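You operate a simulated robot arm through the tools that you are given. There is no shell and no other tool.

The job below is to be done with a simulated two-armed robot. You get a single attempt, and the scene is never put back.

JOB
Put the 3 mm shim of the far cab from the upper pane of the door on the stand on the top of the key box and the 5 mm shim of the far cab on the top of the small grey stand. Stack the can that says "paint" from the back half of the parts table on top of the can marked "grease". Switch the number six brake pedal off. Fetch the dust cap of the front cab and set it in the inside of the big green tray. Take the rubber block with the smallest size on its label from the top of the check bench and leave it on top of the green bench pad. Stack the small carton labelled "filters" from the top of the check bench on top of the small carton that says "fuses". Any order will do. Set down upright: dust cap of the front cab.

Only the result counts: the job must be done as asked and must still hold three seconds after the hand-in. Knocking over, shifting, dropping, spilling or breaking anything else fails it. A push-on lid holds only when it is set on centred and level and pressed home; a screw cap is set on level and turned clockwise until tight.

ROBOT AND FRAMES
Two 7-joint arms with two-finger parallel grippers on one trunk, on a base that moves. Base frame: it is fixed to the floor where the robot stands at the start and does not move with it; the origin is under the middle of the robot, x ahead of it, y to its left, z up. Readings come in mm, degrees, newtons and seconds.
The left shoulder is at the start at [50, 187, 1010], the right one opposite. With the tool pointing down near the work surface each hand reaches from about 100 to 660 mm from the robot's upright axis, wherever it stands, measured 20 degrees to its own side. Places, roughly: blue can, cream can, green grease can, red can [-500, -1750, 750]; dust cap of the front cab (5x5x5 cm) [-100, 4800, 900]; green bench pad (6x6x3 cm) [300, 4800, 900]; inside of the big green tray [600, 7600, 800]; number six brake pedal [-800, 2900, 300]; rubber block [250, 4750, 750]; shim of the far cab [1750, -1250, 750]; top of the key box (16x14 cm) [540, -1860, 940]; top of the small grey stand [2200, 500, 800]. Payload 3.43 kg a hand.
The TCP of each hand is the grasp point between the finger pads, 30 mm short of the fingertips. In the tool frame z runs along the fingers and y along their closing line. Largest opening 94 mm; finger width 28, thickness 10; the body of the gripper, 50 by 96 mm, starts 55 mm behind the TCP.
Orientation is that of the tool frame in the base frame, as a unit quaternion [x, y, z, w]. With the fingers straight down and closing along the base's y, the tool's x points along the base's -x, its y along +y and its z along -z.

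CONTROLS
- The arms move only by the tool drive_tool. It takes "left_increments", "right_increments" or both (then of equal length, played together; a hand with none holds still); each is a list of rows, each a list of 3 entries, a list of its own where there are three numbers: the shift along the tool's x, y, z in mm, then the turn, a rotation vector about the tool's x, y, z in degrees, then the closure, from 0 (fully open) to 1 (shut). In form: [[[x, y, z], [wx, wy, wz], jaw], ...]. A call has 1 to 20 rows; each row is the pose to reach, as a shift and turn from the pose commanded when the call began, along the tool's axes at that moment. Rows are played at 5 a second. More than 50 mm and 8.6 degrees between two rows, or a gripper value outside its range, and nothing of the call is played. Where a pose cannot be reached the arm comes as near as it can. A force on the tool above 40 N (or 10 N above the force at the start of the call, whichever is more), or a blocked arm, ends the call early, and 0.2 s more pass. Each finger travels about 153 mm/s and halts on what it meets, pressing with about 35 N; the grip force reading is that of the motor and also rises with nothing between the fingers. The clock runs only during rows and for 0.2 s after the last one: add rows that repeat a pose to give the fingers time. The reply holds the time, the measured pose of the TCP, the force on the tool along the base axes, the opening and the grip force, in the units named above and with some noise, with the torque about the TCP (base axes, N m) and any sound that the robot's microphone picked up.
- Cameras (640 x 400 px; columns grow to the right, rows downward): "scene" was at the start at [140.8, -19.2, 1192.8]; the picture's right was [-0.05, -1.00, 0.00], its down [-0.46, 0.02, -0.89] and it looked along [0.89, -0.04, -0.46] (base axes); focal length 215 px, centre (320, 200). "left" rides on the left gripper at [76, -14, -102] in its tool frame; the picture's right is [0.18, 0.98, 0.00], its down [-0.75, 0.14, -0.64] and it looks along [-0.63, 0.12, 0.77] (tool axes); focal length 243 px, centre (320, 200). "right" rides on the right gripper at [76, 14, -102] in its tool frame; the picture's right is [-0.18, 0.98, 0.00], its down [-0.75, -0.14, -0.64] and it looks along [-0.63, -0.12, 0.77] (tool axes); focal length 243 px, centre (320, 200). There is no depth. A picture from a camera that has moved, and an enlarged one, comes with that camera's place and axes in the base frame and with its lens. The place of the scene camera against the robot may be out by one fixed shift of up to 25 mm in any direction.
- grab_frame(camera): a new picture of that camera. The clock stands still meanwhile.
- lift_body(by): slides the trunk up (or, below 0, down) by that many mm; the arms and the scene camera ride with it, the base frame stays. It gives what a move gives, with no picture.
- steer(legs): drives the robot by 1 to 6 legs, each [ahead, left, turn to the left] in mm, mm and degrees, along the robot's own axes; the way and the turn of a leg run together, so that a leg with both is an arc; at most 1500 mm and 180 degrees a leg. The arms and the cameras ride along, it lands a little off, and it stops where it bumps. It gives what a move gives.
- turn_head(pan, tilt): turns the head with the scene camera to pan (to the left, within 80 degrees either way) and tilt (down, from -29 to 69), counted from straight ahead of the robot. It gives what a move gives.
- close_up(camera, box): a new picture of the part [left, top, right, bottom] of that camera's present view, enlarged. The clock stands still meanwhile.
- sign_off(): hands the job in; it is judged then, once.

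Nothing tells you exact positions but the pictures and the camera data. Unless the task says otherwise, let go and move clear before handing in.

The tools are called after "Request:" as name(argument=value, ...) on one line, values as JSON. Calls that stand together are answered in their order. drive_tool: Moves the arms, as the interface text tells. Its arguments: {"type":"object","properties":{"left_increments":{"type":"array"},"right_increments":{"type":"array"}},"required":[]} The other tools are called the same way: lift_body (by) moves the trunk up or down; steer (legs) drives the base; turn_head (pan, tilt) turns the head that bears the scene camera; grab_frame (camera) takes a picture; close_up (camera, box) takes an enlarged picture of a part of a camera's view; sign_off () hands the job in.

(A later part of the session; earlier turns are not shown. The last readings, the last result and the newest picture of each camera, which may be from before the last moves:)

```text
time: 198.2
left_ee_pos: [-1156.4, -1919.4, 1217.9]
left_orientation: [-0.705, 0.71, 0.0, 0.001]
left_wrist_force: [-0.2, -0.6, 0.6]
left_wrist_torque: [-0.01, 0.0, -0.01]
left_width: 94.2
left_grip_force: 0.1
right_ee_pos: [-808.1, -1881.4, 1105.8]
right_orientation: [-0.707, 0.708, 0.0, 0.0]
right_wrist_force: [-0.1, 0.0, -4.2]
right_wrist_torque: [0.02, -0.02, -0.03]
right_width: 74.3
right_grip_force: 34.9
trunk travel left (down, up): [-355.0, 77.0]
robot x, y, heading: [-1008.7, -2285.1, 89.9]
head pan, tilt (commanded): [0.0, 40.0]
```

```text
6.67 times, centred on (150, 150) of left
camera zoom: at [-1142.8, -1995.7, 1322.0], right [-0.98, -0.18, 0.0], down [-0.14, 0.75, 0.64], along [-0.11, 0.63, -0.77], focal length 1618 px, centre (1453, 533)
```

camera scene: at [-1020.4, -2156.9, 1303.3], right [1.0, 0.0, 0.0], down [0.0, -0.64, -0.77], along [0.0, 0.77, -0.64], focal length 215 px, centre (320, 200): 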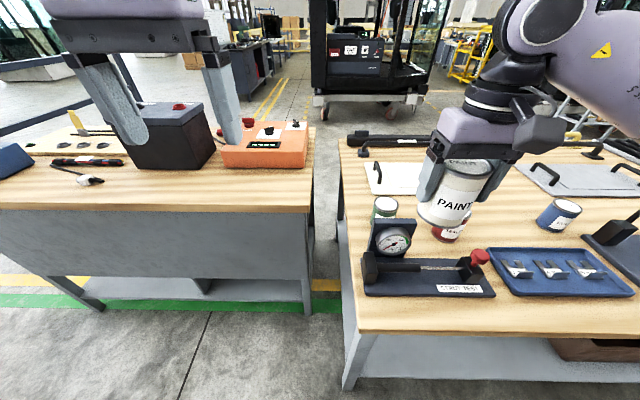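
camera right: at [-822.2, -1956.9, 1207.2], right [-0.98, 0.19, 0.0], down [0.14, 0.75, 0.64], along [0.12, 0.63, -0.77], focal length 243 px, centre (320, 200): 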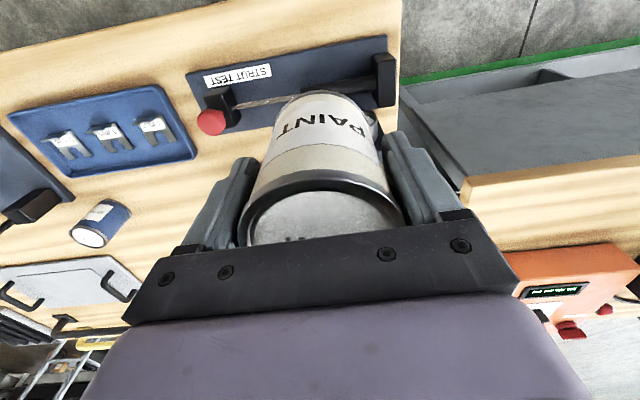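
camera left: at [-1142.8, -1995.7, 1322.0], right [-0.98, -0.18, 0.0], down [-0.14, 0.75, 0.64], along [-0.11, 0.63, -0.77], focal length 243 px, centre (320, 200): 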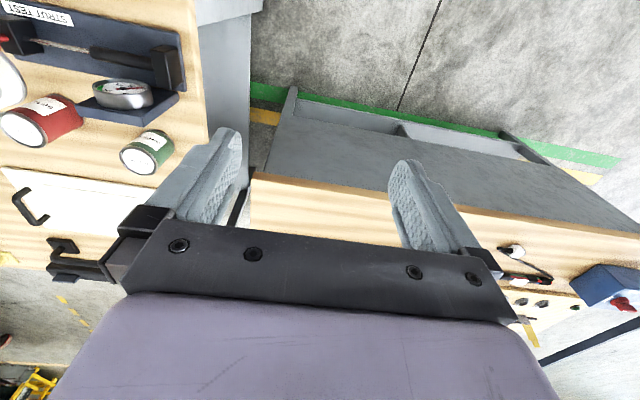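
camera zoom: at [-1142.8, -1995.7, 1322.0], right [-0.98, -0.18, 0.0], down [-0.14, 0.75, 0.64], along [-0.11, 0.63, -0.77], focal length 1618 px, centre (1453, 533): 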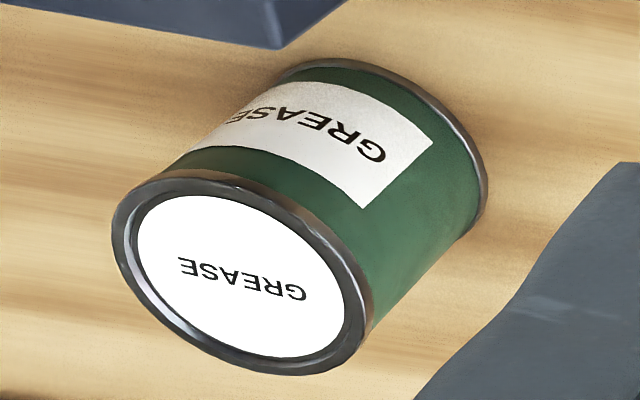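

The grease can is at about (-818.5,-1672), top ≈ 883. I raise the trunk a bit for reach, then carry the paint can over it, staying well above the gauge.

Request:
lift_body(by=72)

Request:
drive_tool(right_increments=[[[-20, 1, 20], [0, 0, 0], 0.6], [[-45, 2, 40], [0, 0, 0], 0.6], [[-70, 4, 60], [0, 0, 0], 0.6], [[-95, 5, 80], [0, 0, 0], 0.6], [[-120, 6, 100], [0, 0, 0], 0.6], [[-145, 8, 120], [0, 0, 0], 0.6], [[-170, 9, 138], [0, 0, 0], 0.6], [[-195, 10, 150], [0, 0, 0], 0.6], [[-209, 10.4, 150], [0, 0, 0], 0.6], [[-209, 10.4, 150], [0, 0, 0], 0.6]])

Request:
grab_frame(camera="left")

Request:
grab_frame(camera="scene")

```text
time: 199.3
left_ee_pos: [-1155.7, -1918.7, 1291.0]
left_orientation: [-0.704, 0.71, -0.001, 0.0]
left_wrist_force: [0.0, -0.1, -0.1]
left_wrist_torque: [0.0, -0.03, -0.03]
left_width: 93.9
left_grip_force: 0.0
right_ee_pos: [-808.1, -1881.4, 1176.7]
right_orientation: [-0.706, 0.708, 0.0, 0.0]
right_wrist_force: [-0.9, 1.0, -3.8]
right_wrist_torque: [-0.03, -0.02, 0.0]
right_width: 74.5
right_grip_force: 34.5
trunk travel left (down, up): [-427.0, 5.0]
robot x, y, heading: [-1007.3, -2286.4, 89.7]
head pan, tilt (commanded): [0.0, 40.0]
```

```text
time: 201.5
left_ee_pos: [-1156.5, -1919.5, 1290.5]
left_orientation: [-0.705, 0.709, 0.001, 0.0]
left_wrist_force: [-0.1, 0.3, -0.3]
left_wrist_torque: [-0.01, -0.04, 0.0]
left_width: 94.0
left_grip_force: 0.0
right_ee_pos: [-819.3, -1672.8, 1026.4]
right_orientation: [-0.706, 0.708, 0.0, 0.0]
right_wrist_force: [-0.3, -0.4, -4.8]
right_wrist_torque: [-0.04, 0.05, -0.05]
right_width: 74.6
right_grip_force: 35.1
trunk travel left (down, up): [-427.0, 5.0]
robot x, y, heading: [-1011.7, -2283.0, 89.9]
head pan, tilt (commanded): [0.0, 40.0]
```

```text
taken
camera left: at [-1142.5, -1995.5, 1394.0], right [-0.98, -0.18, 0.0], down [-0.14, 0.75, 0.64], along [-0.11, 0.63, -0.77], focal length 243 px, centre (320, 200)
```

left: 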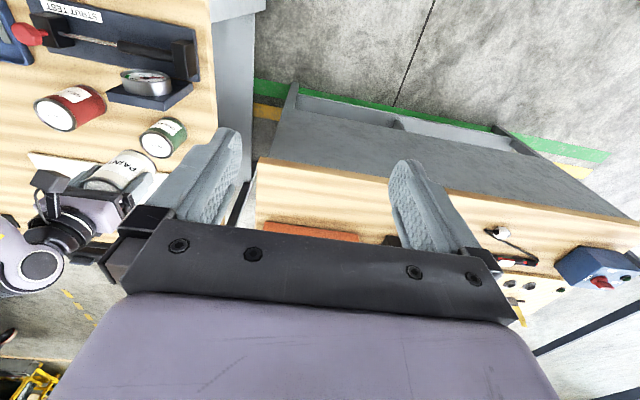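

```text
taken
camera scene: at [-1020.1, -2156.8, 1375.3], right [1.0, 0.0, 0.0], down [0.0, -0.64, -0.77], along [0.0, 0.77, -0.64], focal length 215 px, centre (320, 200)
```

scene: 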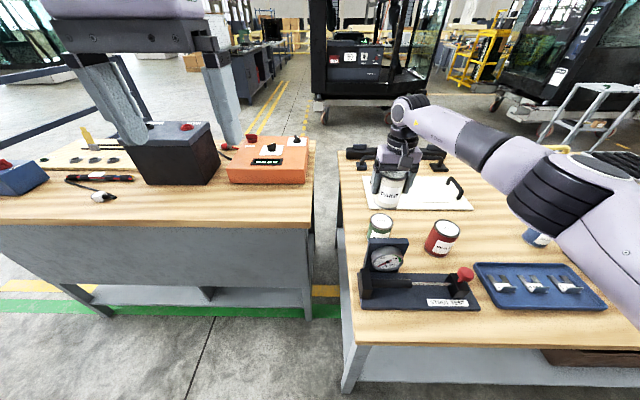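

The paint can is above the grease can. I descend to leave about 12 mm gap and check alignment from two views.

Request:
drive_tool(right_increments=[[[0, 0, 20], [0, 0, 0], 0.6], [[0, 0, 40], [0, 0, 0], 0.6], [[0, 0, 60], [0, 0, 0], 0.6], [[0, 0, 66], [0, 0, 0], 0.6], [[0, 0, 66], [0, 0, 0], 0.6]])

Request:
close_up(camera="left", box=[60, 90, 220, 190])

Request:
close_up(camera="scene", box=[340, 160, 468, 270])

Request:
grab_frame(camera="right")

```text
time: 202.7
left_ee_pos: [-1157.0, -1919.6, 1290.7]
left_orientation: [-0.705, 0.71, 0.0, 0.0]
left_wrist_force: [-0.5, 0.4, -0.4]
left_wrist_torque: [0.03, 0.03, -0.04]
left_width: 94.1
left_grip_force: 0.1
right_ee_pos: [-818.1, -1671.8, 962.2]
right_orientation: [-0.706, 0.708, 0.0, -0.001]
right_wrist_force: [-0.1, 0.1, -4.0]
right_wrist_torque: [-0.05, -0.04, 0.02]
right_width: 74.8
right_grip_force: 35.1
trunk travel left (down, up): [-427.0, 5.0]
robot x, y, heading: [-1010.3, -2283.5, 89.8]
head pan, tilt (commanded): [0.0, 40.0]
```

```text
4.00 times, centred on (140, 140) of left
camera zoom: at [-1142.6, -1995.4, 1394.0], right [-0.98, -0.18, 0.0], down [-0.14, 0.75, 0.64], along [-0.11, 0.63, -0.77], focal length 970 px, centre (1040, 440)
```

zoom: 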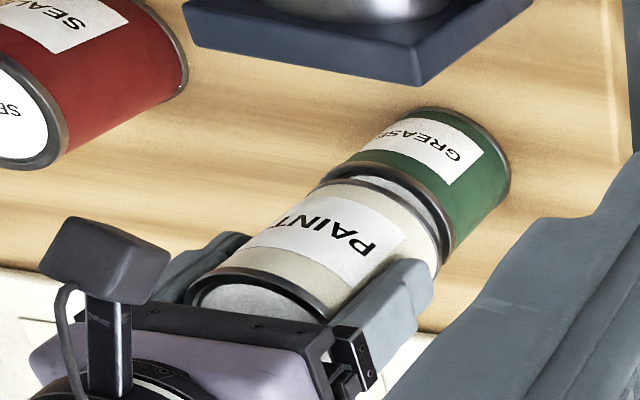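

```text
3.64 times, centred on (404, 215) of scene
camera zoom: at [-1020.3, -2156.7, 1375.3], right [1.0, 0.0, 0.0], down [0.0, -0.64, -0.77], along [0.0, 0.77, -0.64], focal length 783 px, centre (14, 146)
```

zoom: 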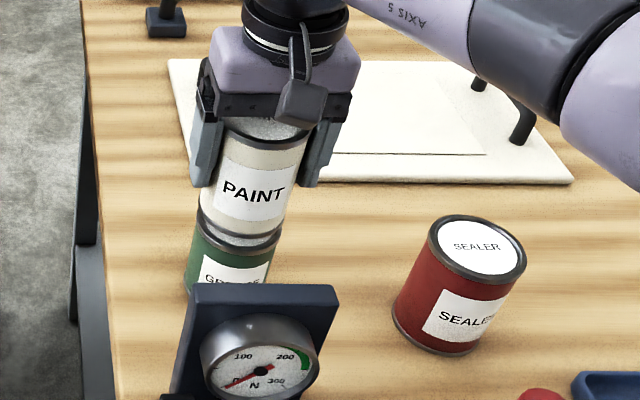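

```text
taken
camera right: at [-831.6, -1747.6, 1064.3], right [-0.98, 0.19, 0.0], down [0.14, 0.75, 0.64], along [0.12, 0.63, -0.77], focal length 243 px, centre (320, 200)
```

right: 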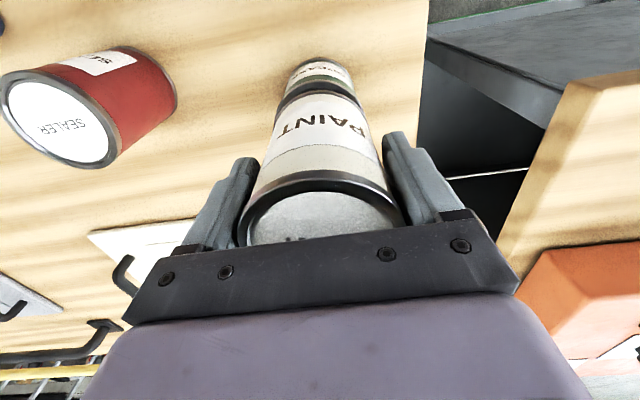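

Request:
close_up(camera="left", box=[130, 110, 194, 160])

Request:
close_up(camera="scene", box=[382, 200, 430, 245])

Request:
close_up(camera="right", box=[270, 50, 366, 110])

```text
8.00 times, centred on (162, 135) of left
camera zoom: at [-1142.6, -1995.4, 1394.0], right [-0.98, -0.18, 0.0], down [-0.14, 0.75, 0.64], along [-0.11, 0.63, -0.77], focal length 1941 px, centre (1584, 720)
```

zoom: 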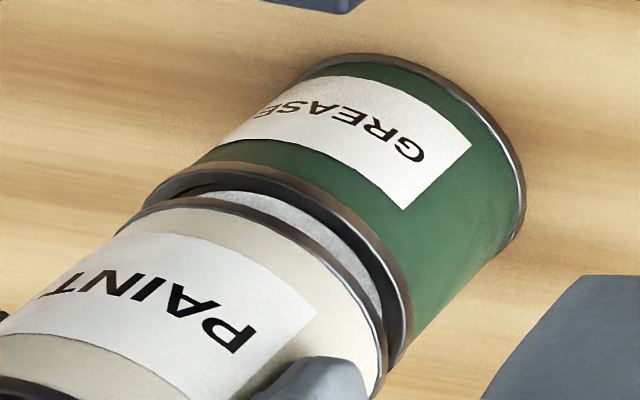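

```text
8.89 times, centred on (406, 222) of scene
camera zoom: at [-1020.3, -2156.7, 1375.3], right [1.0, 0.0, 0.0], down [0.0, -0.64, -0.77], along [0.0, 0.77, -0.64], focal length 1914 px, centre (-444, 0)
```

zoom: 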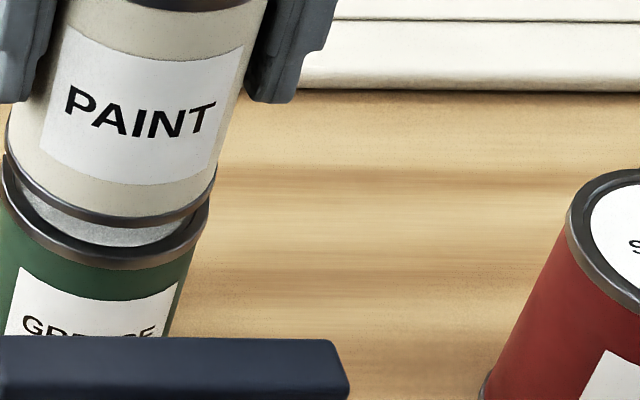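

```text
6.67 times, centred on (318, 80) of right
camera zoom: at [-831.6, -1747.6, 1064.3], right [-0.98, 0.19, 0.0], down [0.14, 0.75, 0.64], along [0.12, 0.63, -0.77], focal length 1618 px, centre (333, 1000)
```

zoom: 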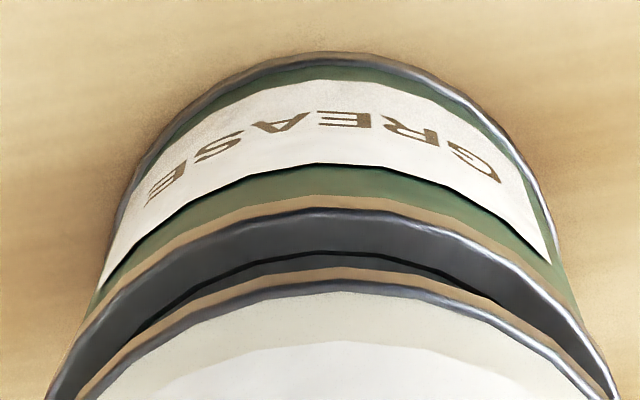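

Alignment is within about 2 mm; I nudge +2 mm in x, then lower gently until contact.

Request:
drive_tool(right_increments=[[[0, -2, 3], [0, 0, 0], 0.6], [[0, -2, 7], [0, 0, 0], 0.6], [[0, -2, 11], [0, 0, 0], 0.6], [[0, -2, 14], [0, 0, 0], 0.6], [[0, -2, 14], [0, 0, 0], 0.6]])

Request:
close_up(camera="left", box=[130, 110, 194, 160])

Request:
close_up(camera="scene", box=[374, 200, 422, 245])

Request:
close_up(camera="right", box=[270, 50, 366, 110])

```text
time: 203.9
left_ee_pos: [-1157.9, -1920.2, 1291.5]
left_orientation: [-0.705, 0.709, 0.0, 0.001]
left_wrist_force: [-0.6, -0.5, -0.4]
left_wrist_torque: [0.04, 0.01, -0.01]
left_width: 93.7
left_grip_force: 0.0
right_ee_pos: [-816.2, -1673.0, 948.8]
right_orientation: [-0.706, 0.708, 0.002, 0.002]
right_wrist_force: [2.7, 1.5, 9.6]
right_wrist_torque: [-0.29, -0.18, 0.09]
right_width: 74.6
right_grip_force: 35.1
trunk travel left (down, up): [-427.0, 5.0]
robot x, y, heading: [-1016.0, -2285.1, 89.9]
head pan, tilt (commanded): [0.0, 40.0]
```

```text
8.00 times, centred on (162, 135) of left
camera zoom: at [-1142.8, -1996.8, 1394.5], right [-0.98, -0.18, 0.0], down [-0.14, 0.75, 0.64], along [-0.11, 0.63, -0.77], focal length 1941 px, centre (1584, 720)
```

zoom: 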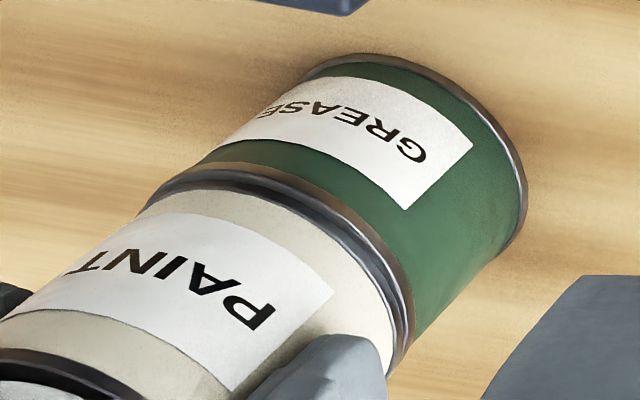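

```text
8.89 times, centred on (398, 222) of scene
camera zoom: at [-1020.5, -2158.0, 1375.7], right [1.0, 0.0, 0.0], down [0.0, -0.64, -0.77], along [0.0, 0.77, -0.64], focal length 1914 px, centre (-373, 0)
```

zoom: 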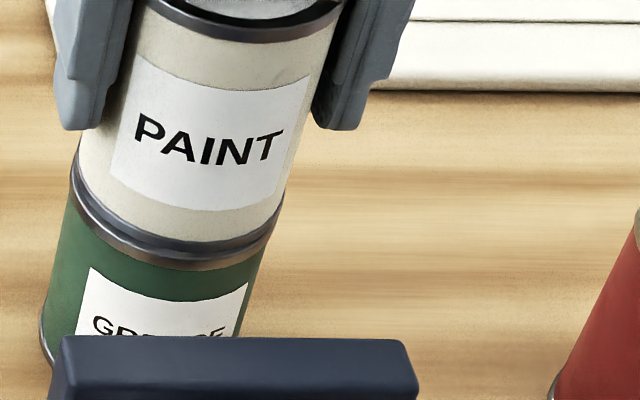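

```text
6.67 times, centred on (318, 80) of right
camera zoom: at [-829.7, -1747.6, 1051.6], right [-0.98, 0.19, 0.0], down [0.14, 0.75, 0.64], along [0.12, 0.63, -0.76], focal length 1618 px, centre (333, 1000)
```

zoom: 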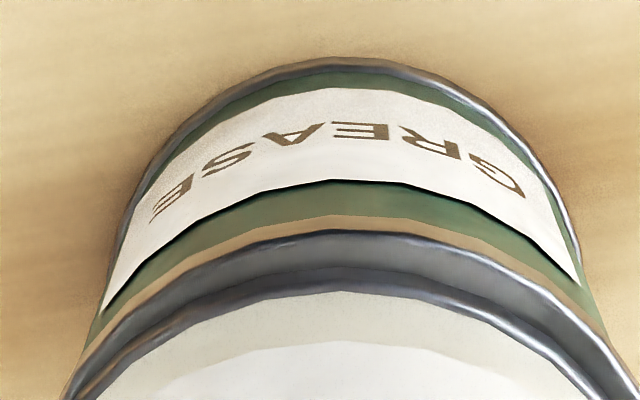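

The can rests on the grease can (9.6 N), well aligned. I ease off by 1 mm, open and rise straight up.

Request:
drive_tool(right_increments=[[[0, 0, -1], [0, 0, 0], 0.3], [[0, 0, -1], [0, 0, 0], 0.2], [[0, 0, -1], [0, 0, 0], 0.1], [[0, 0, -1], [0, 0, 0], 0], [[0, 0, -1], [0, 0, 0], 0], [[0, 0, -20], [0, 0, 0], 0], [[0, 0, -45], [0, 0, 0], 0], [[0, 0, -75], [0, 0, 0], 0], [[0, 0, -90], [0, 0, 0], 0]])

Request:
grab_frame(camera="right")

Request:
close_up(camera="scene", box=[340, 140, 484, 260])

```text
time: 205.9
left_ee_pos: [-1156.5, -1919.3, 1291.1]
left_orientation: [-0.705, 0.709, 0.0, 0.0]
left_wrist_force: [0.6, 0.0, -0.7]
left_wrist_torque: [0.01, 0.0, 0.0]
left_width: 93.9
left_grip_force: 0.1
right_ee_pos: [-816.3, -1671.7, 1038.4]
right_orientation: [-0.707, 0.707, -0.001, 0.0]
right_wrist_force: [-0.4, 0.4, 0.1]
right_wrist_torque: [0.0, 0.0, 0.0]
right_width: 94.0
right_grip_force: 0.1
trunk travel left (down, up): [-427.0, 5.0]
robot x, y, heading: [-1011.3, -2287.8, 89.7]
head pan, tilt (commanded): [0.0, 40.0]
```

```text
taken
camera right: at [-829.9, -1747.9, 1139.8], right [-0.98, 0.19, 0.0], down [0.14, 0.75, 0.64], along [0.12, 0.63, -0.77], focal length 243 px, centre (320, 200)
```

right: 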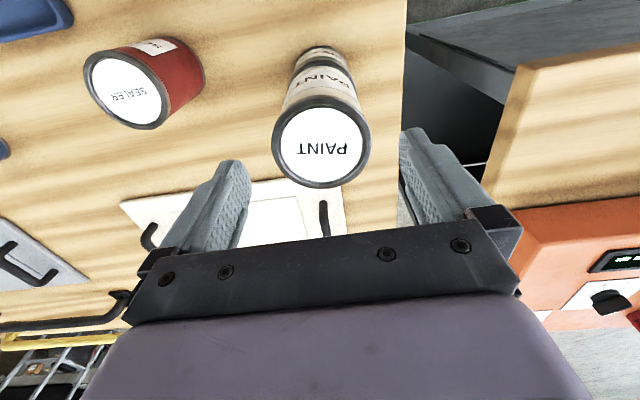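

```text
3.33 times, centred on (412, 200) of scene
camera zoom: at [-1020.5, -2157.2, 1375.3], right [1.0, 0.0, 0.0], down [0.0, -0.64, -0.77], along [0.0, 0.77, -0.64], focal length 718 px, centre (13, 200)
```

zoom: 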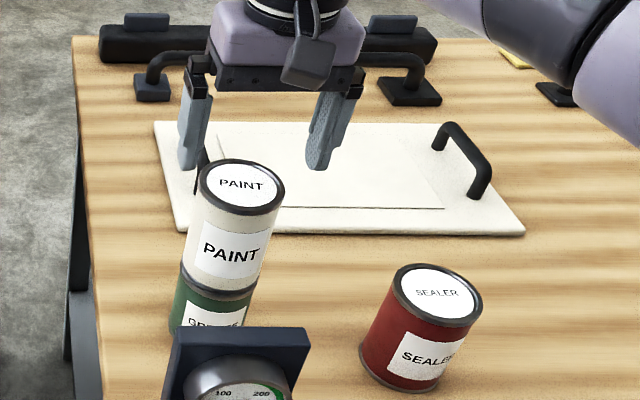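

Paint is stacked on grease. I raise and retract the right hand, lower the trunk, and back away from the table.

Request:
drive_tool(right_increments=[[[0, 0, -30], [0, 0, 0], 0], [[25, 0, -55], [0, 0, 0], 0], [[60, 0, -80], [0, 0, 0], 0], [[100, 0, -100], [0, 0, 0], 0], [[140, 0, -120], [0, 0, 0], 0], [[180, 0, -140], [0, 0, 0], 0], [[215, 0, -160], [0, 0, 0], 0], [[245, 0, -190], [0, 0, 0], 0], [[245, 0, -190], [0, 0, 0], 0]])

Request:
steer(legs=[[-100, 0, 0], [0, 930, 0], [0, 900, 0]])

Request:
lift_body(by=-200)

Request:
turn_head(pan=0, tilt=15)

Request:
grab_frame(camera="scene")

```text
time: 207.9
left_ee_pos: [-1157.4, -1918.8, 1290.3]
left_orientation: [-0.704, 0.71, 0.001, 0.0]
left_wrist_force: [-0.5, 0.1, 0.4]
left_wrist_torque: [0.02, -0.01, 0.02]
left_width: 94.1
left_grip_force: 0.1
right_ee_pos: [-815.5, -1918.5, 1226.0]
right_orientation: [-0.706, 0.708, -0.001, 0.0]
right_wrist_force: [0.3, -0.7, -0.2]
right_wrist_torque: [0.02, 0.0, 0.01]
right_width: 93.8
right_grip_force: 0.1
trunk travel left (down, up): [-427.0, 5.0]
robot x, y, heading: [-1011.0, -2288.3, 90.2]
head pan, tilt (commanded): [0.0, 40.0]
```

```text
time: 225.0
left_ee_pos: [-2982.4, -2007.3, 1291.7]
left_orientation: [0.708, -0.707, 0.0, 0.0]
left_wrist_force: [-0.1, -0.5, -0.8]
left_wrist_torque: [0.0, 0.01, -0.01]
left_width: 93.8
left_grip_force: 0.2
right_ee_pos: [-2641.3, -2002.4, 1224.8]
right_orientation: [0.709, -0.705, 0.0, 0.0]
right_wrist_force: [-0.2, 1.1, 0.0]
right_wrist_torque: [0.03, -0.03, 0.04]
right_width: 94.3
right_grip_force: 0.0
trunk travel left (down, up): [-427.0, 5.0]
robot x, y, heading: [-2836.6, -2373.1, 90.2]
head pan, tilt (commanded): [0.0, 40.0]
```

```text
time: 227.1
left_ee_pos: [-2982.2, -2008.0, 1090.5]
left_orientation: [0.708, -0.707, 0.0, 0.001]
left_wrist_force: [-0.5, -1.3, -0.5]
left_wrist_torque: [0.01, -0.02, 0.01]
left_width: 94.1
left_grip_force: 0.0
right_ee_pos: [-2641.2, -2001.7, 1025.0]
right_orientation: [0.71, -0.705, 0.0, 0.001]
right_wrist_force: [-0.1, -0.7, -0.5]
right_wrist_torque: [0.0, 0.0, 0.0]
right_width: 93.8
right_grip_force: 0.0
trunk travel left (down, up): [-227.0, 205.0]
robot x, y, heading: [-2833.9, -2369.5, 90.5]
head pan, tilt (commanded): [0.0, 40.0]
```

```text
time: 228.0
left_ee_pos: [-2982.2, -2006.0, 1090.9]
left_orientation: [0.708, -0.706, 0.0, 0.0]
left_wrist_force: [1.1, 0.3, 1.0]
left_wrist_torque: [0.0, 0.04, 0.02]
left_width: 94.0
left_grip_force: 0.1
right_ee_pos: [-2642.2, -2002.3, 1024.0]
right_orientation: [0.709, -0.705, 0.0, 0.0]
right_wrist_force: [-0.3, 0.5, -0.1]
right_wrist_torque: [-0.03, 0.0, -0.01]
right_width: 93.8
right_grip_force: 0.0
trunk travel left (down, up): [-227.0, 205.0]
robot x, y, heading: [-2834.5, -2373.0, 90.4]
head pan, tilt (commanded): [0.0, 15.0]
```

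```text
taken
camera scene: at [-2844.0, -2234.8, 1214.8], right [1.0, 0.01, 0.0], down [0.0, -0.26, -0.97], along [-0.01, 0.97, -0.26], focal length 215 px, centre (320, 200)
```

scene: 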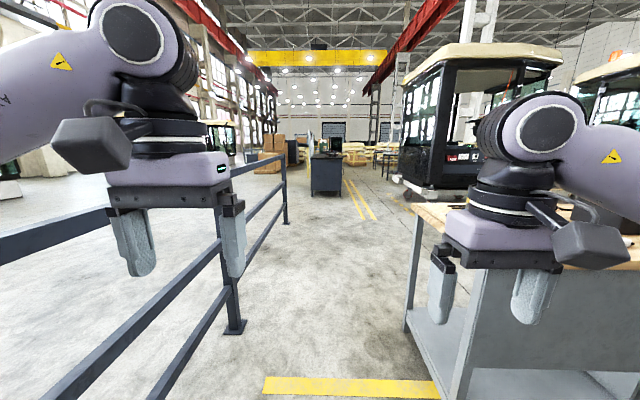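

The lane ahead is clear. I drive forward to about y = 300 and look again.

Request:
steer(legs=[[1350, 0, -0.4], [1350, 0, 0]])

Request:
grab_frame(camera="scene")

Request:
turn_head(pan=-45, tilt=10)

Request:
grab_frame(camera="scene")

```text
time: 241.4
left_ee_pos: [-2973.9, 755.2, 1090.6]
left_orientation: [-0.702, 0.713, 0.0, 0.0]
left_wrist_force: [1.0, -1.2, -0.5]
left_wrist_torque: [-0.04, -0.01, 0.0]
left_width: 93.8
left_grip_force: 0.0
right_ee_pos: [-2633.2, 753.6, 1025.5]
right_orientation: [-0.704, 0.711, 0.0, 0.0]
right_wrist_force: [-0.2, 0.3, -0.1]
right_wrist_torque: [-0.05, 0.03, 0.0]
right_width: 93.9
right_grip_force: 0.1
trunk travel left (down, up): [-227.0, 205.0]
robot x, y, heading: [-2833.2, 385.3, 89.2]
head pan, tilt (commanded): [0.0, 15.0]
```

```text
taken
camera scene: at [-2839.4, 524.0, 1214.9], right [1.0, -0.01, 0.0], down [0.0, -0.26, -0.97], along [0.01, 0.97, -0.26], focal length 215 px, centre (320, 200)
```

scene: 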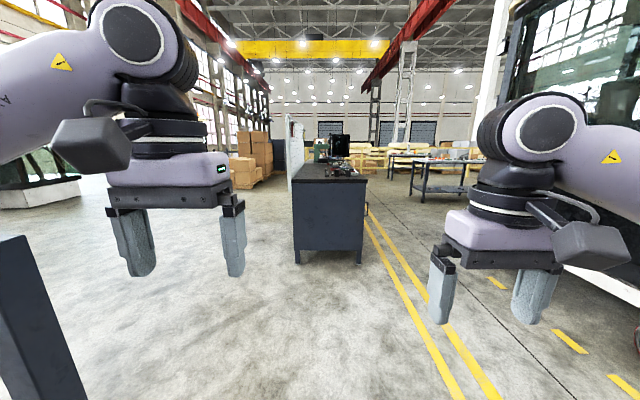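

```text
time: 242.5
left_ee_pos: [-2974.5, 754.2, 1091.0]
left_orientation: [-0.702, 0.712, 0.0, 0.0]
left_wrist_force: [-0.8, -0.4, 0.6]
left_wrist_torque: [-0.02, -0.01, -0.01]
left_width: 94.1
left_grip_force: 0.1
right_ee_pos: [-2633.0, 752.7, 1026.1]
right_orientation: [-0.704, 0.711, 0.001, 0.0]
right_wrist_force: [-0.3, 0.0, -0.7]
right_wrist_torque: [0.02, 0.01, 0.02]
right_width: 93.9
right_grip_force: 0.1
trunk travel left (down, up): [-227.0, 205.0]
robot x, y, heading: [-2834.9, 387.6, 89.3]
head pan, tilt (commanded): [-45.0, 10.0]
```

```text
taken
camera scene: at [-2774.1, 495.6, 1223.0], right [0.7, -0.71, 0.0], down [-0.12, -0.12, -0.98], along [0.7, 0.69, -0.17], focal length 215 px, centre (320, 200)
```

scene: 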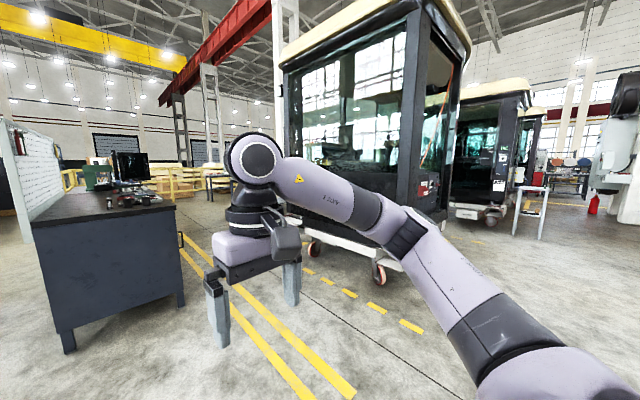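

The nearest cab's left side is at about x = -900 (y 1450–2500) and a dark bench stands at y ≈ 2570. I drive through the lane between them to about (-1650, 1700) and look toward the pedal area.

Request:
steer(legs=[[0, -1180, 0.7], [1350, 0, 0]])

Request:
turn_head(pan=-35, tilt=20)

Request:
grab_frame(camera="scene")

Request:
turn_head(pan=0, tilt=15)

Request:
grab_frame(camera="scene")

```text
time: 259.4
left_ee_pos: [-1763.4, 2090.8, 1090.7]
left_orientation: [-0.696, 0.718, 0.0, -0.001]
left_wrist_force: [0.1, -0.1, 0.0]
left_wrist_torque: [-0.01, -0.02, 0.01]
left_width: 94.1
left_grip_force: 0.0
right_ee_pos: [-1423.9, 2083.6, 1025.6]
right_orientation: [-0.698, 0.716, 0.0, 0.0]
right_wrist_force: [-0.4, 0.5, 0.5]
right_wrist_torque: [-0.01, 0.0, 0.0]
right_width: 94.0
right_grip_force: 0.0
trunk travel left (down, up): [-227.0, 205.0]
robot x, y, heading: [-1626.1, 1719.6, 88.5]
head pan, tilt (commanded): [-45.0, 10.0]
```

```text
time: 260.1
left_ee_pos: [-1763.1, 2091.2, 1091.0]
left_orientation: [-0.696, 0.718, 0.0, 0.0]
left_wrist_force: [1.4, -0.2, 0.3]
left_wrist_torque: [-0.02, 0.04, -0.02]
left_width: 93.9
left_grip_force: 0.3
right_ee_pos: [-1423.1, 2083.7, 1025.7]
right_orientation: [-0.698, 0.716, 0.0, 0.0]
right_wrist_force: [-0.4, 0.2, -0.4]
right_wrist_torque: [0.0, 0.03, 0.03]
right_width: 93.8
right_grip_force: 0.0
trunk travel left (down, up): [-227.0, 205.0]
robot x, y, heading: [-1626.1, 1720.8, 88.5]
head pan, tilt (commanded): [-35.0, 20.0]
```

```text
taken
camera scene: at [-1579.4, 1839.1, 1206.8], right [0.8, -0.6, 0.0], down [-0.2, -0.27, -0.94], along [0.56, 0.75, -0.34], focal length 215 px, centre (320, 200)
```

scene: 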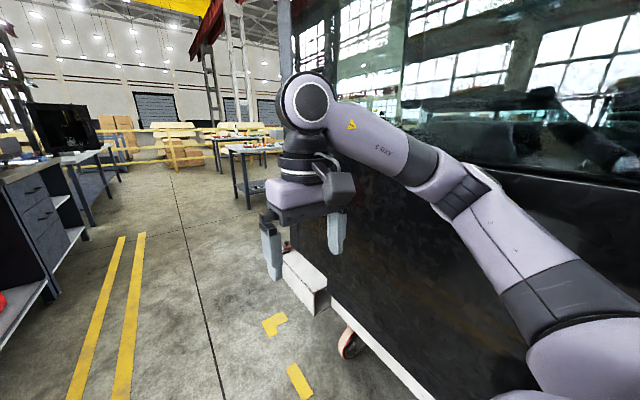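

```text
time: 261.2
left_ee_pos: [-1762.8, 2089.6, 1090.9]
left_orientation: [-0.696, 0.718, 0.0, 0.0]
left_wrist_force: [0.3, -0.1, 0.2]
left_wrist_torque: [0.04, 0.0, -0.02]
left_width: 94.2
left_grip_force: 0.0
right_ee_pos: [-1423.2, 2083.6, 1025.1]
right_orientation: [-0.698, 0.716, 0.0, 0.0]
right_wrist_force: [0.9, -0.2, -0.4]
right_wrist_torque: [-0.02, -0.01, 0.05]
right_width: 94.0
right_grip_force: 0.1
trunk travel left (down, up): [-227.0, 205.0]
robot x, y, heading: [-1626.4, 1722.6, 88.4]
head pan, tilt (commanded): [0.0, 15.0]
```

```text
taken
camera scene: at [-1632.3, 1857.7, 1214.9], right [1.0, -0.03, 0.0], down [-0.01, -0.26, -0.97], along [0.03, 0.97, -0.26], focal length 215 px, centre (320, 200)
```

scene: 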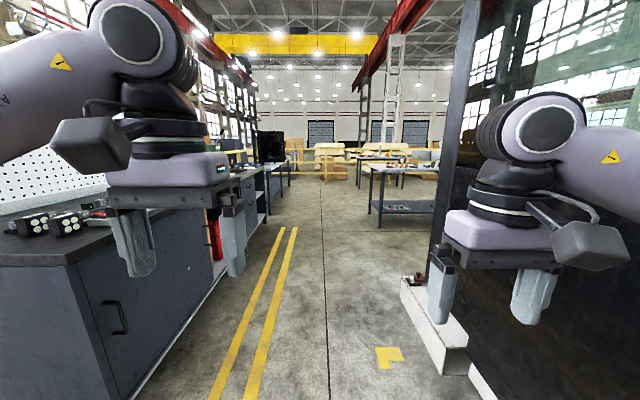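

I continue forward to y ≈ 2850 and look right toward the pedal location.

Request:
steer(legs=[[1100, 30, 1.6]])

Request:
turn_head(pan=-70, tilt=30)

Request:
grab_frame(camera="scene")

Request:
turn_head(pan=-30, tilt=15)

Request:
grab_frame(camera="scene")

```text
time: 266.8
left_ee_pos: [-1774.6, 3188.0, 1090.9]
left_orientation: [-0.7, 0.714, 0.0, 0.0]
left_wrist_force: [0.0, 0.1, 0.4]
left_wrist_torque: [0.05, 0.04, 0.0]
left_width: 93.9
left_grip_force: 0.0
right_ee_pos: [-1432.5, 3184.0, 1025.1]
right_orientation: [-0.701, 0.713, 0.0, 0.001]
right_wrist_force: [0.2, 0.7, -0.7]
right_wrist_torque: [-0.02, 0.01, -0.02]
right_width: 94.1
right_grip_force: 0.1
trunk travel left (down, up): [-227.0, 205.0]
robot x, y, heading: [-1630.4, 2816.8, 89.2]
head pan, tilt (commanded): [0.0, 15.0]
```

```text
time: 268.2
left_ee_pos: [-1773.6, 3187.1, 1091.1]
left_orientation: [-0.7, 0.714, 0.001, -0.001]
left_wrist_force: [0.1, -0.3, -0.7]
left_wrist_torque: [0.0, -0.01, 0.01]
left_width: 94.1
left_grip_force: 0.1
right_ee_pos: [-1433.4, 3184.7, 1024.6]
right_orientation: [-0.702, 0.712, 0.0, 0.0]
right_wrist_force: [0.7, -0.7, -0.9]
right_wrist_torque: [-0.02, 0.04, 0.02]
right_width: 94.2
right_grip_force: 0.1
trunk travel left (down, up): [-227.0, 205.0]
robot x, y, heading: [-1637.9, 2820.0, 89.2]
head pan, tilt (commanded): [-70.0, 30.0]
```

```text
taken
camera scene: at [-1556.4, 2892.7, 1190.7], right [0.33, -0.94, 0.0], down [-0.47, -0.16, -0.87], along [0.82, 0.28, -0.5], focal length 215 px, centre (320, 200)
```

scene: 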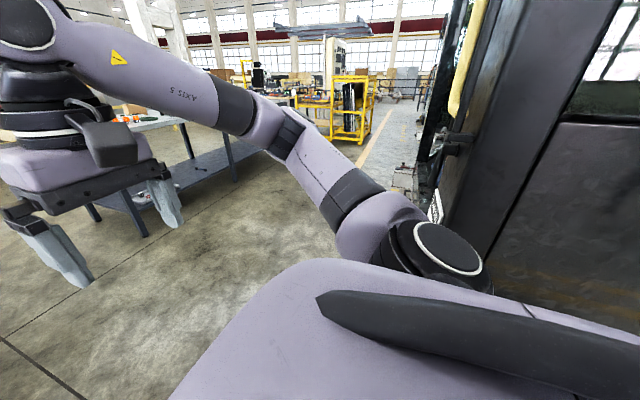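

```text
time: 269.3
left_ee_pos: [-1775.1, 3187.0, 1090.6]
left_orientation: [-0.699, 0.715, 0.0, 0.001]
left_wrist_force: [0.5, -0.1, -0.5]
left_wrist_torque: [-0.04, -0.03, -0.01]
left_width: 94.1
left_grip_force: 0.1
right_ee_pos: [-1433.8, 3185.7, 1024.7]
right_orientation: [-0.701, 0.713, 0.001, 0.0]
right_wrist_force: [0.3, -1.0, -0.3]
right_wrist_torque: [0.04, 0.04, -0.02]
right_width: 94.0
right_grip_force: 0.0
trunk travel left (down, up): [-227.0, 205.0]
robot x, y, heading: [-1632.8, 2820.3, 89.0]
head pan, tilt (commanded): [-30.0, 15.0]
```

```text
taken
camera scene: at [-1593.7, 2943.2, 1214.9], right [0.86, -0.51, 0.0], down [-0.13, -0.22, -0.97], along [0.5, 0.83, -0.26], focal length 215 px, centre (320, 200)
```

scene: 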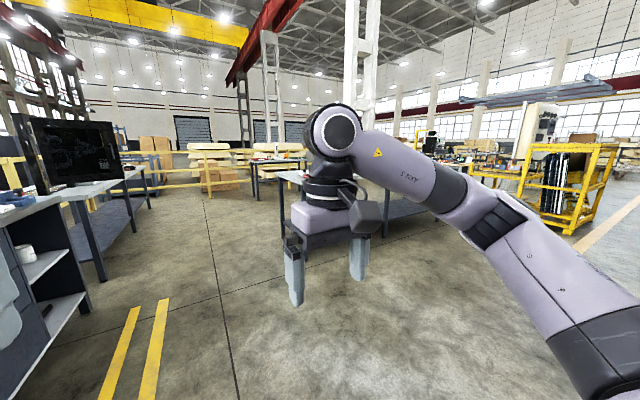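

I go on to y ≈ 3600 and turn right to look back at the cab's open side where the pedals should be.

Request:
steer(legs=[[800, 0, 0.8], [0, 0, -110]])

Request:
turn_head(pan=0, tilt=20)

Request:
grab_frame(camera="scene")

```text
time: 278.1
left_ee_pos: [-1235.0, 3617.9, 1091.0]
left_orientation: [0.172, 0.985, 0.0, 0.0]
left_wrist_force: [-0.3, 0.5, -0.3]
left_wrist_torque: [-0.02, -0.01, -0.02]
left_width: 94.2
left_grip_force: 0.0
right_ee_pos: [-1345.9, 3296.3, 1024.9]
right_orientation: [0.169, 0.986, 0.0, 0.0]
right_wrist_force: [-0.1, 0.0, 1.1]
right_wrist_torque: [-0.02, -0.07, 0.0]
right_width: 94.2
right_grip_force: 0.0
trunk travel left (down, up): [-227.0, 205.0]
robot x, y, heading: [-1629.3, 3602.6, -19.3]
head pan, tilt (commanded): [-30.0, 15.0]
```

```text
time: 279.0
left_ee_pos: [-1235.2, 3619.6, 1089.7]
left_orientation: [0.172, 0.985, -0.001, -0.001]
left_wrist_force: [-1.0, 0.2, 0.5]
left_wrist_torque: [0.0, -0.01, 0.01]
left_width: 94.3
left_grip_force: 0.1
right_ee_pos: [-1347.7, 3295.5, 1024.6]
right_orientation: [0.17, 0.985, 0.0, 0.0]
right_wrist_force: [0.8, -0.2, -0.1]
right_wrist_torque: [0.01, -0.01, 0.02]
right_width: 94.0
right_grip_force: 0.1
trunk travel left (down, up): [-227.0, 205.0]
robot x, y, heading: [-1632.2, 3601.3, -19.5]
head pan, tilt (commanded): [0.0, 20.0]
```

```text
taken
camera scene: at [-1494.8, 3537.0, 1206.8], right [-0.34, -0.94, 0.0], down [-0.32, 0.11, -0.94], along [0.89, -0.32, -0.34], focal length 215 px, centre (320, 200)
```

scene: 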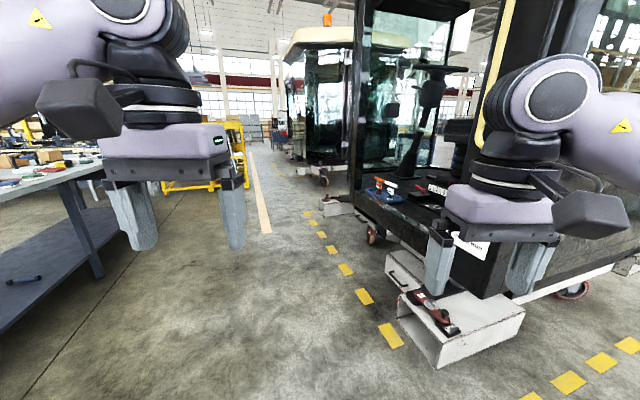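

I see the open cab side: a cab floor with parts and a low white step with a pedal-like device. I zoom in.

Request:
close_up(camera="scene", box=[350, 150, 510, 250])

Request:
close_up(camera="scene", box=[380, 250, 540, 370])

```text
4.00 times, centred on (430, 200) of scene
camera zoom: at [-1494.8, 3537.0, 1206.8], right [-0.34, -0.94, 0.0], down [-0.32, 0.11, -0.94], along [0.89, -0.32, -0.34], focal length 861 px, centre (-120, 200)
```

zoom: 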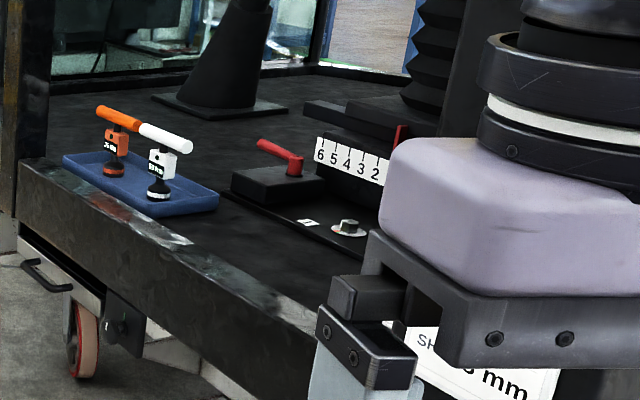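

```text
3.33 times, centred on (460, 310) of scene
camera zoom: at [-1494.8, 3537.0, 1206.8], right [-0.34, -0.94, 0.0], down [-0.32, 0.11, -0.94], along [0.89, -0.32, -0.34], focal length 718 px, centre (-147, -167)
```

zoom: 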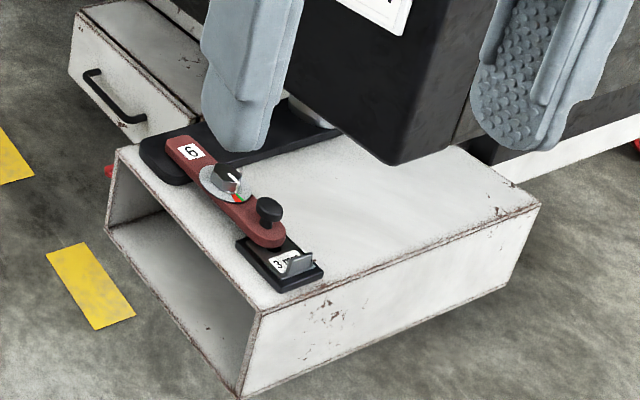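

The low white step carries a red bar labelled "6" with a rotary selector. I turn to face -y and slide over in front of it.

Request:
steer(legs=[[0, 0, -70.5], [0, 700, 0]])

Request:
turn_head(pan=0, tilt=45)

Request:
grab_frame(camera="scene")

```text
time: 288.6
left_ee_pos: [-786.5, 3235.2, 1090.4]
left_orientation: [0.708, 0.706, 0.0, 0.001]
left_wrist_force: [0.0, 0.0, 0.0]
left_wrist_torque: [-0.02, 0.02, -0.01]
left_width: 94.1
left_grip_force: 0.1
right_ee_pos: [-1126.0, 3232.1, 1025.4]
right_orientation: [0.707, 0.707, 0.0, 0.0]
right_wrist_force: [0.6, -0.7, -0.1]
right_wrist_torque: [-0.01, 0.0, 0.03]
right_width: 94.1
right_grip_force: 0.1
trunk travel left (down, up): [-227.0, 205.0]
robot x, y, heading: [-929.1, 3598.5, -90.0]
head pan, tilt (commanded): [0.0, 20.0]
```

```text
time: 289.5
left_ee_pos: [-785.1, 3235.1, 1090.1]
left_orientation: [0.708, 0.706, 0.0, 0.0]
left_wrist_force: [-0.1, -0.5, 0.3]
left_wrist_torque: [-0.01, -0.01, 0.02]
left_width: 93.8
left_grip_force: 0.1
right_ee_pos: [-1126.5, 3232.9, 1026.2]
right_orientation: [0.706, 0.708, 0.0, 0.0]
right_wrist_force: [0.4, 0.3, -0.5]
right_wrist_torque: [0.02, -0.02, 0.01]
right_width: 93.9
right_grip_force: 0.2
trunk travel left (down, up): [-227.0, 205.0]
robot x, y, heading: [-933.4, 3599.2, -89.8]
head pan, tilt (commanded): [0.0, 45.0]
```

```text
taken
camera scene: at [-940.1, 3445.5, 1168.2], right [-1.0, 0.0, 0.0], down [0.0, 0.71, -0.71], along [0.0, -0.71, -0.71], focal length 215 px, centre (320, 200)
```

scene: 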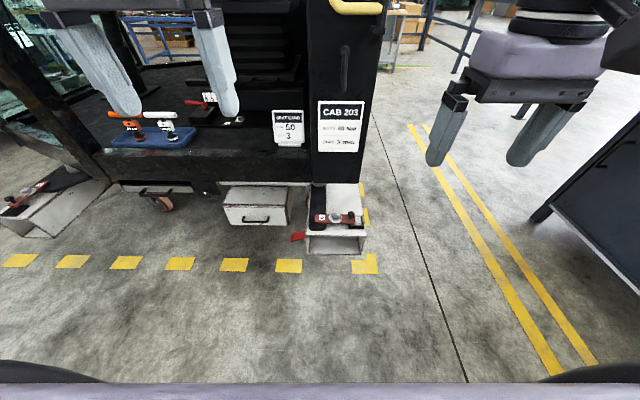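

I see "CAB 203" with labels, and two steps each with a device. I zoom in on each.

Request:
close_up(camera="scene", box=[264, 95, 376, 165])

Request:
close_up(camera="scene", box=[284, 190, 380, 260])

Request:
close_up(camera="scene", box=[0, 160, 112, 240])

Request:
close_up(camera="scene", box=[100, 80, 260, 180])

```text
5.71 times, centred on (320, 130) of scene
camera zoom: at [-940.1, 3445.5, 1168.2], right [-1.0, 0.0, 0.0], down [0.0, 0.71, -0.71], along [0.0, -0.71, -0.71], focal length 1230 px, centre (320, 600)
```

zoom: 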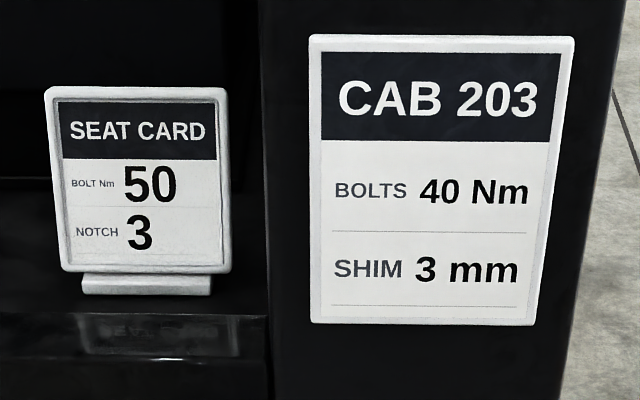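

```text
5.71 times, centred on (332, 225) of scene
camera zoom: at [-940.1, 3445.5, 1168.2], right [-1.0, 0.0, 0.0], down [0.0, 0.71, -0.71], along [0.0, -0.71, -0.71], focal length 1230 px, centre (251, 57)
```

zoom: 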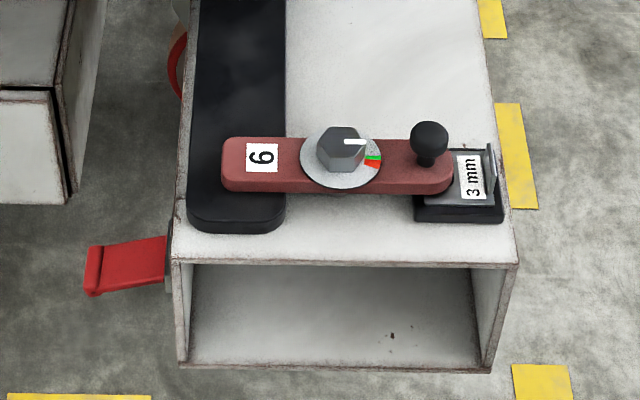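

```text
5.00 times, centred on (56, 200) of scene
camera zoom: at [-940.1, 3445.5, 1168.2], right [-1.0, 0.0, 0.0], down [0.0, 0.71, -0.71], along [0.0, -0.71, -0.71], focal length 1076 px, centre (1640, 200)
```

zoom: 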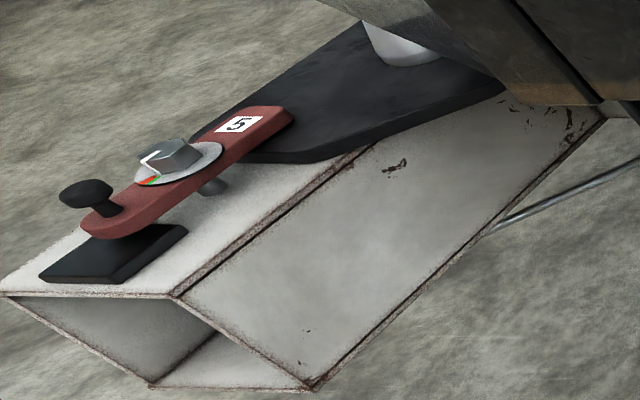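

```text
4.00 times, centred on (180, 130) of scene
camera zoom: at [-940.1, 3445.5, 1168.2], right [-1.0, 0.0, 0.0], down [0.0, 0.71, -0.71], along [0.0, -0.71, -0.71], focal length 861 px, centre (880, 480)
```

zoom: 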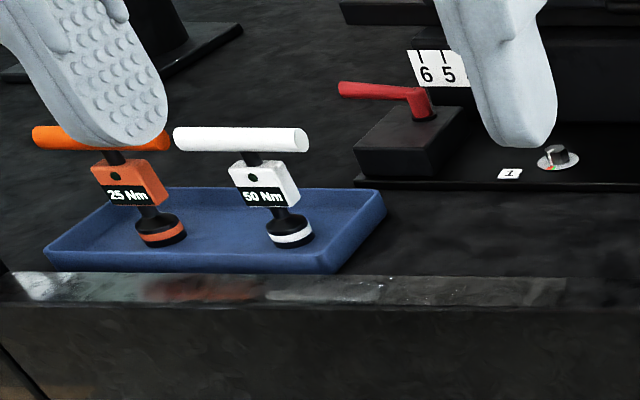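

There is a red foot pedal on the side of step 6, and a red clamp bar labelled 6 with a dial on top. I zoom in on both more closely.

Request:
close_up(camera="scene", box=[284, 220, 324, 250])

Request:
close_up(camera="scene", box=[320, 205, 368, 235])

Request:
grab_frame(camera="left")

Request:
grab_frame(camera="right")

```text
13.33 times, centred on (304, 235) of scene
camera zoom: at [-940.1, 3445.5, 1168.2], right [-1.0, 0.0, 0.0], down [0.0, 0.71, -0.71], along [0.0, -0.71, -0.71], focal length 2870 px, centre (533, -267)
```

zoom: 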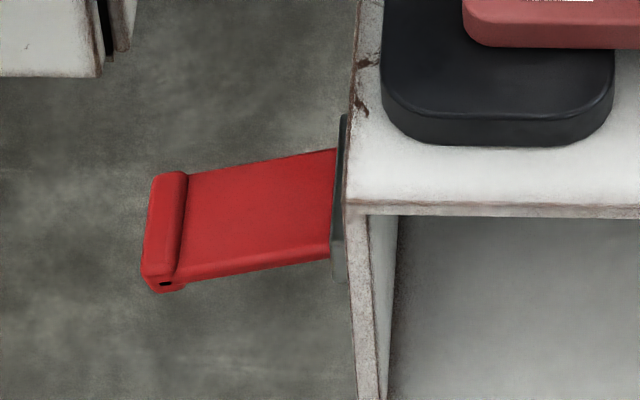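

```text
13.33 times, centred on (344, 220) of scene
camera zoom: at [-940.1, 3445.5, 1168.2], right [-1.0, 0.0, 0.0], down [0.0, 0.71, -0.71], along [0.0, -0.71, -0.71], focal length 2870 px, centre (0, -67)
```

zoom: 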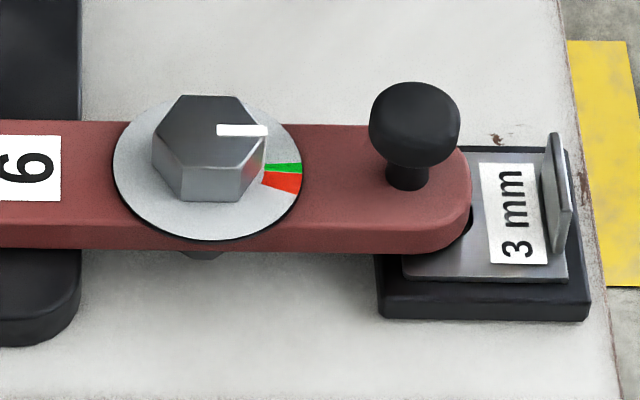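

```text
taken
camera left: at [-799.4, 3310.9, 1194.1], right [0.98, 0.18, 0.0], down [0.14, -0.75, 0.64], along [0.12, -0.63, -0.77], focal length 243 px, centre (320, 200)
```

left: 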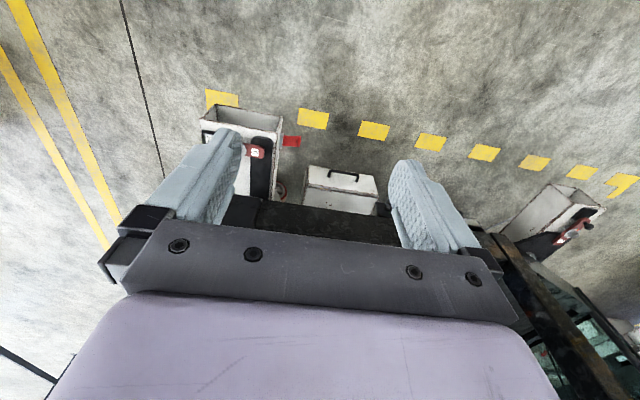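

```text
taken
camera right: at [-1110.9, 3308.7, 1127.6], right [0.98, -0.18, 0.0], down [-0.14, -0.75, 0.64], along [-0.12, -0.63, -0.77], focal length 243 px, centre (320, 200)
```

right: 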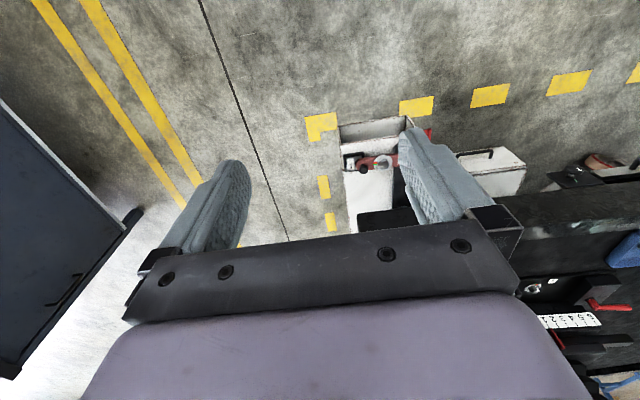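

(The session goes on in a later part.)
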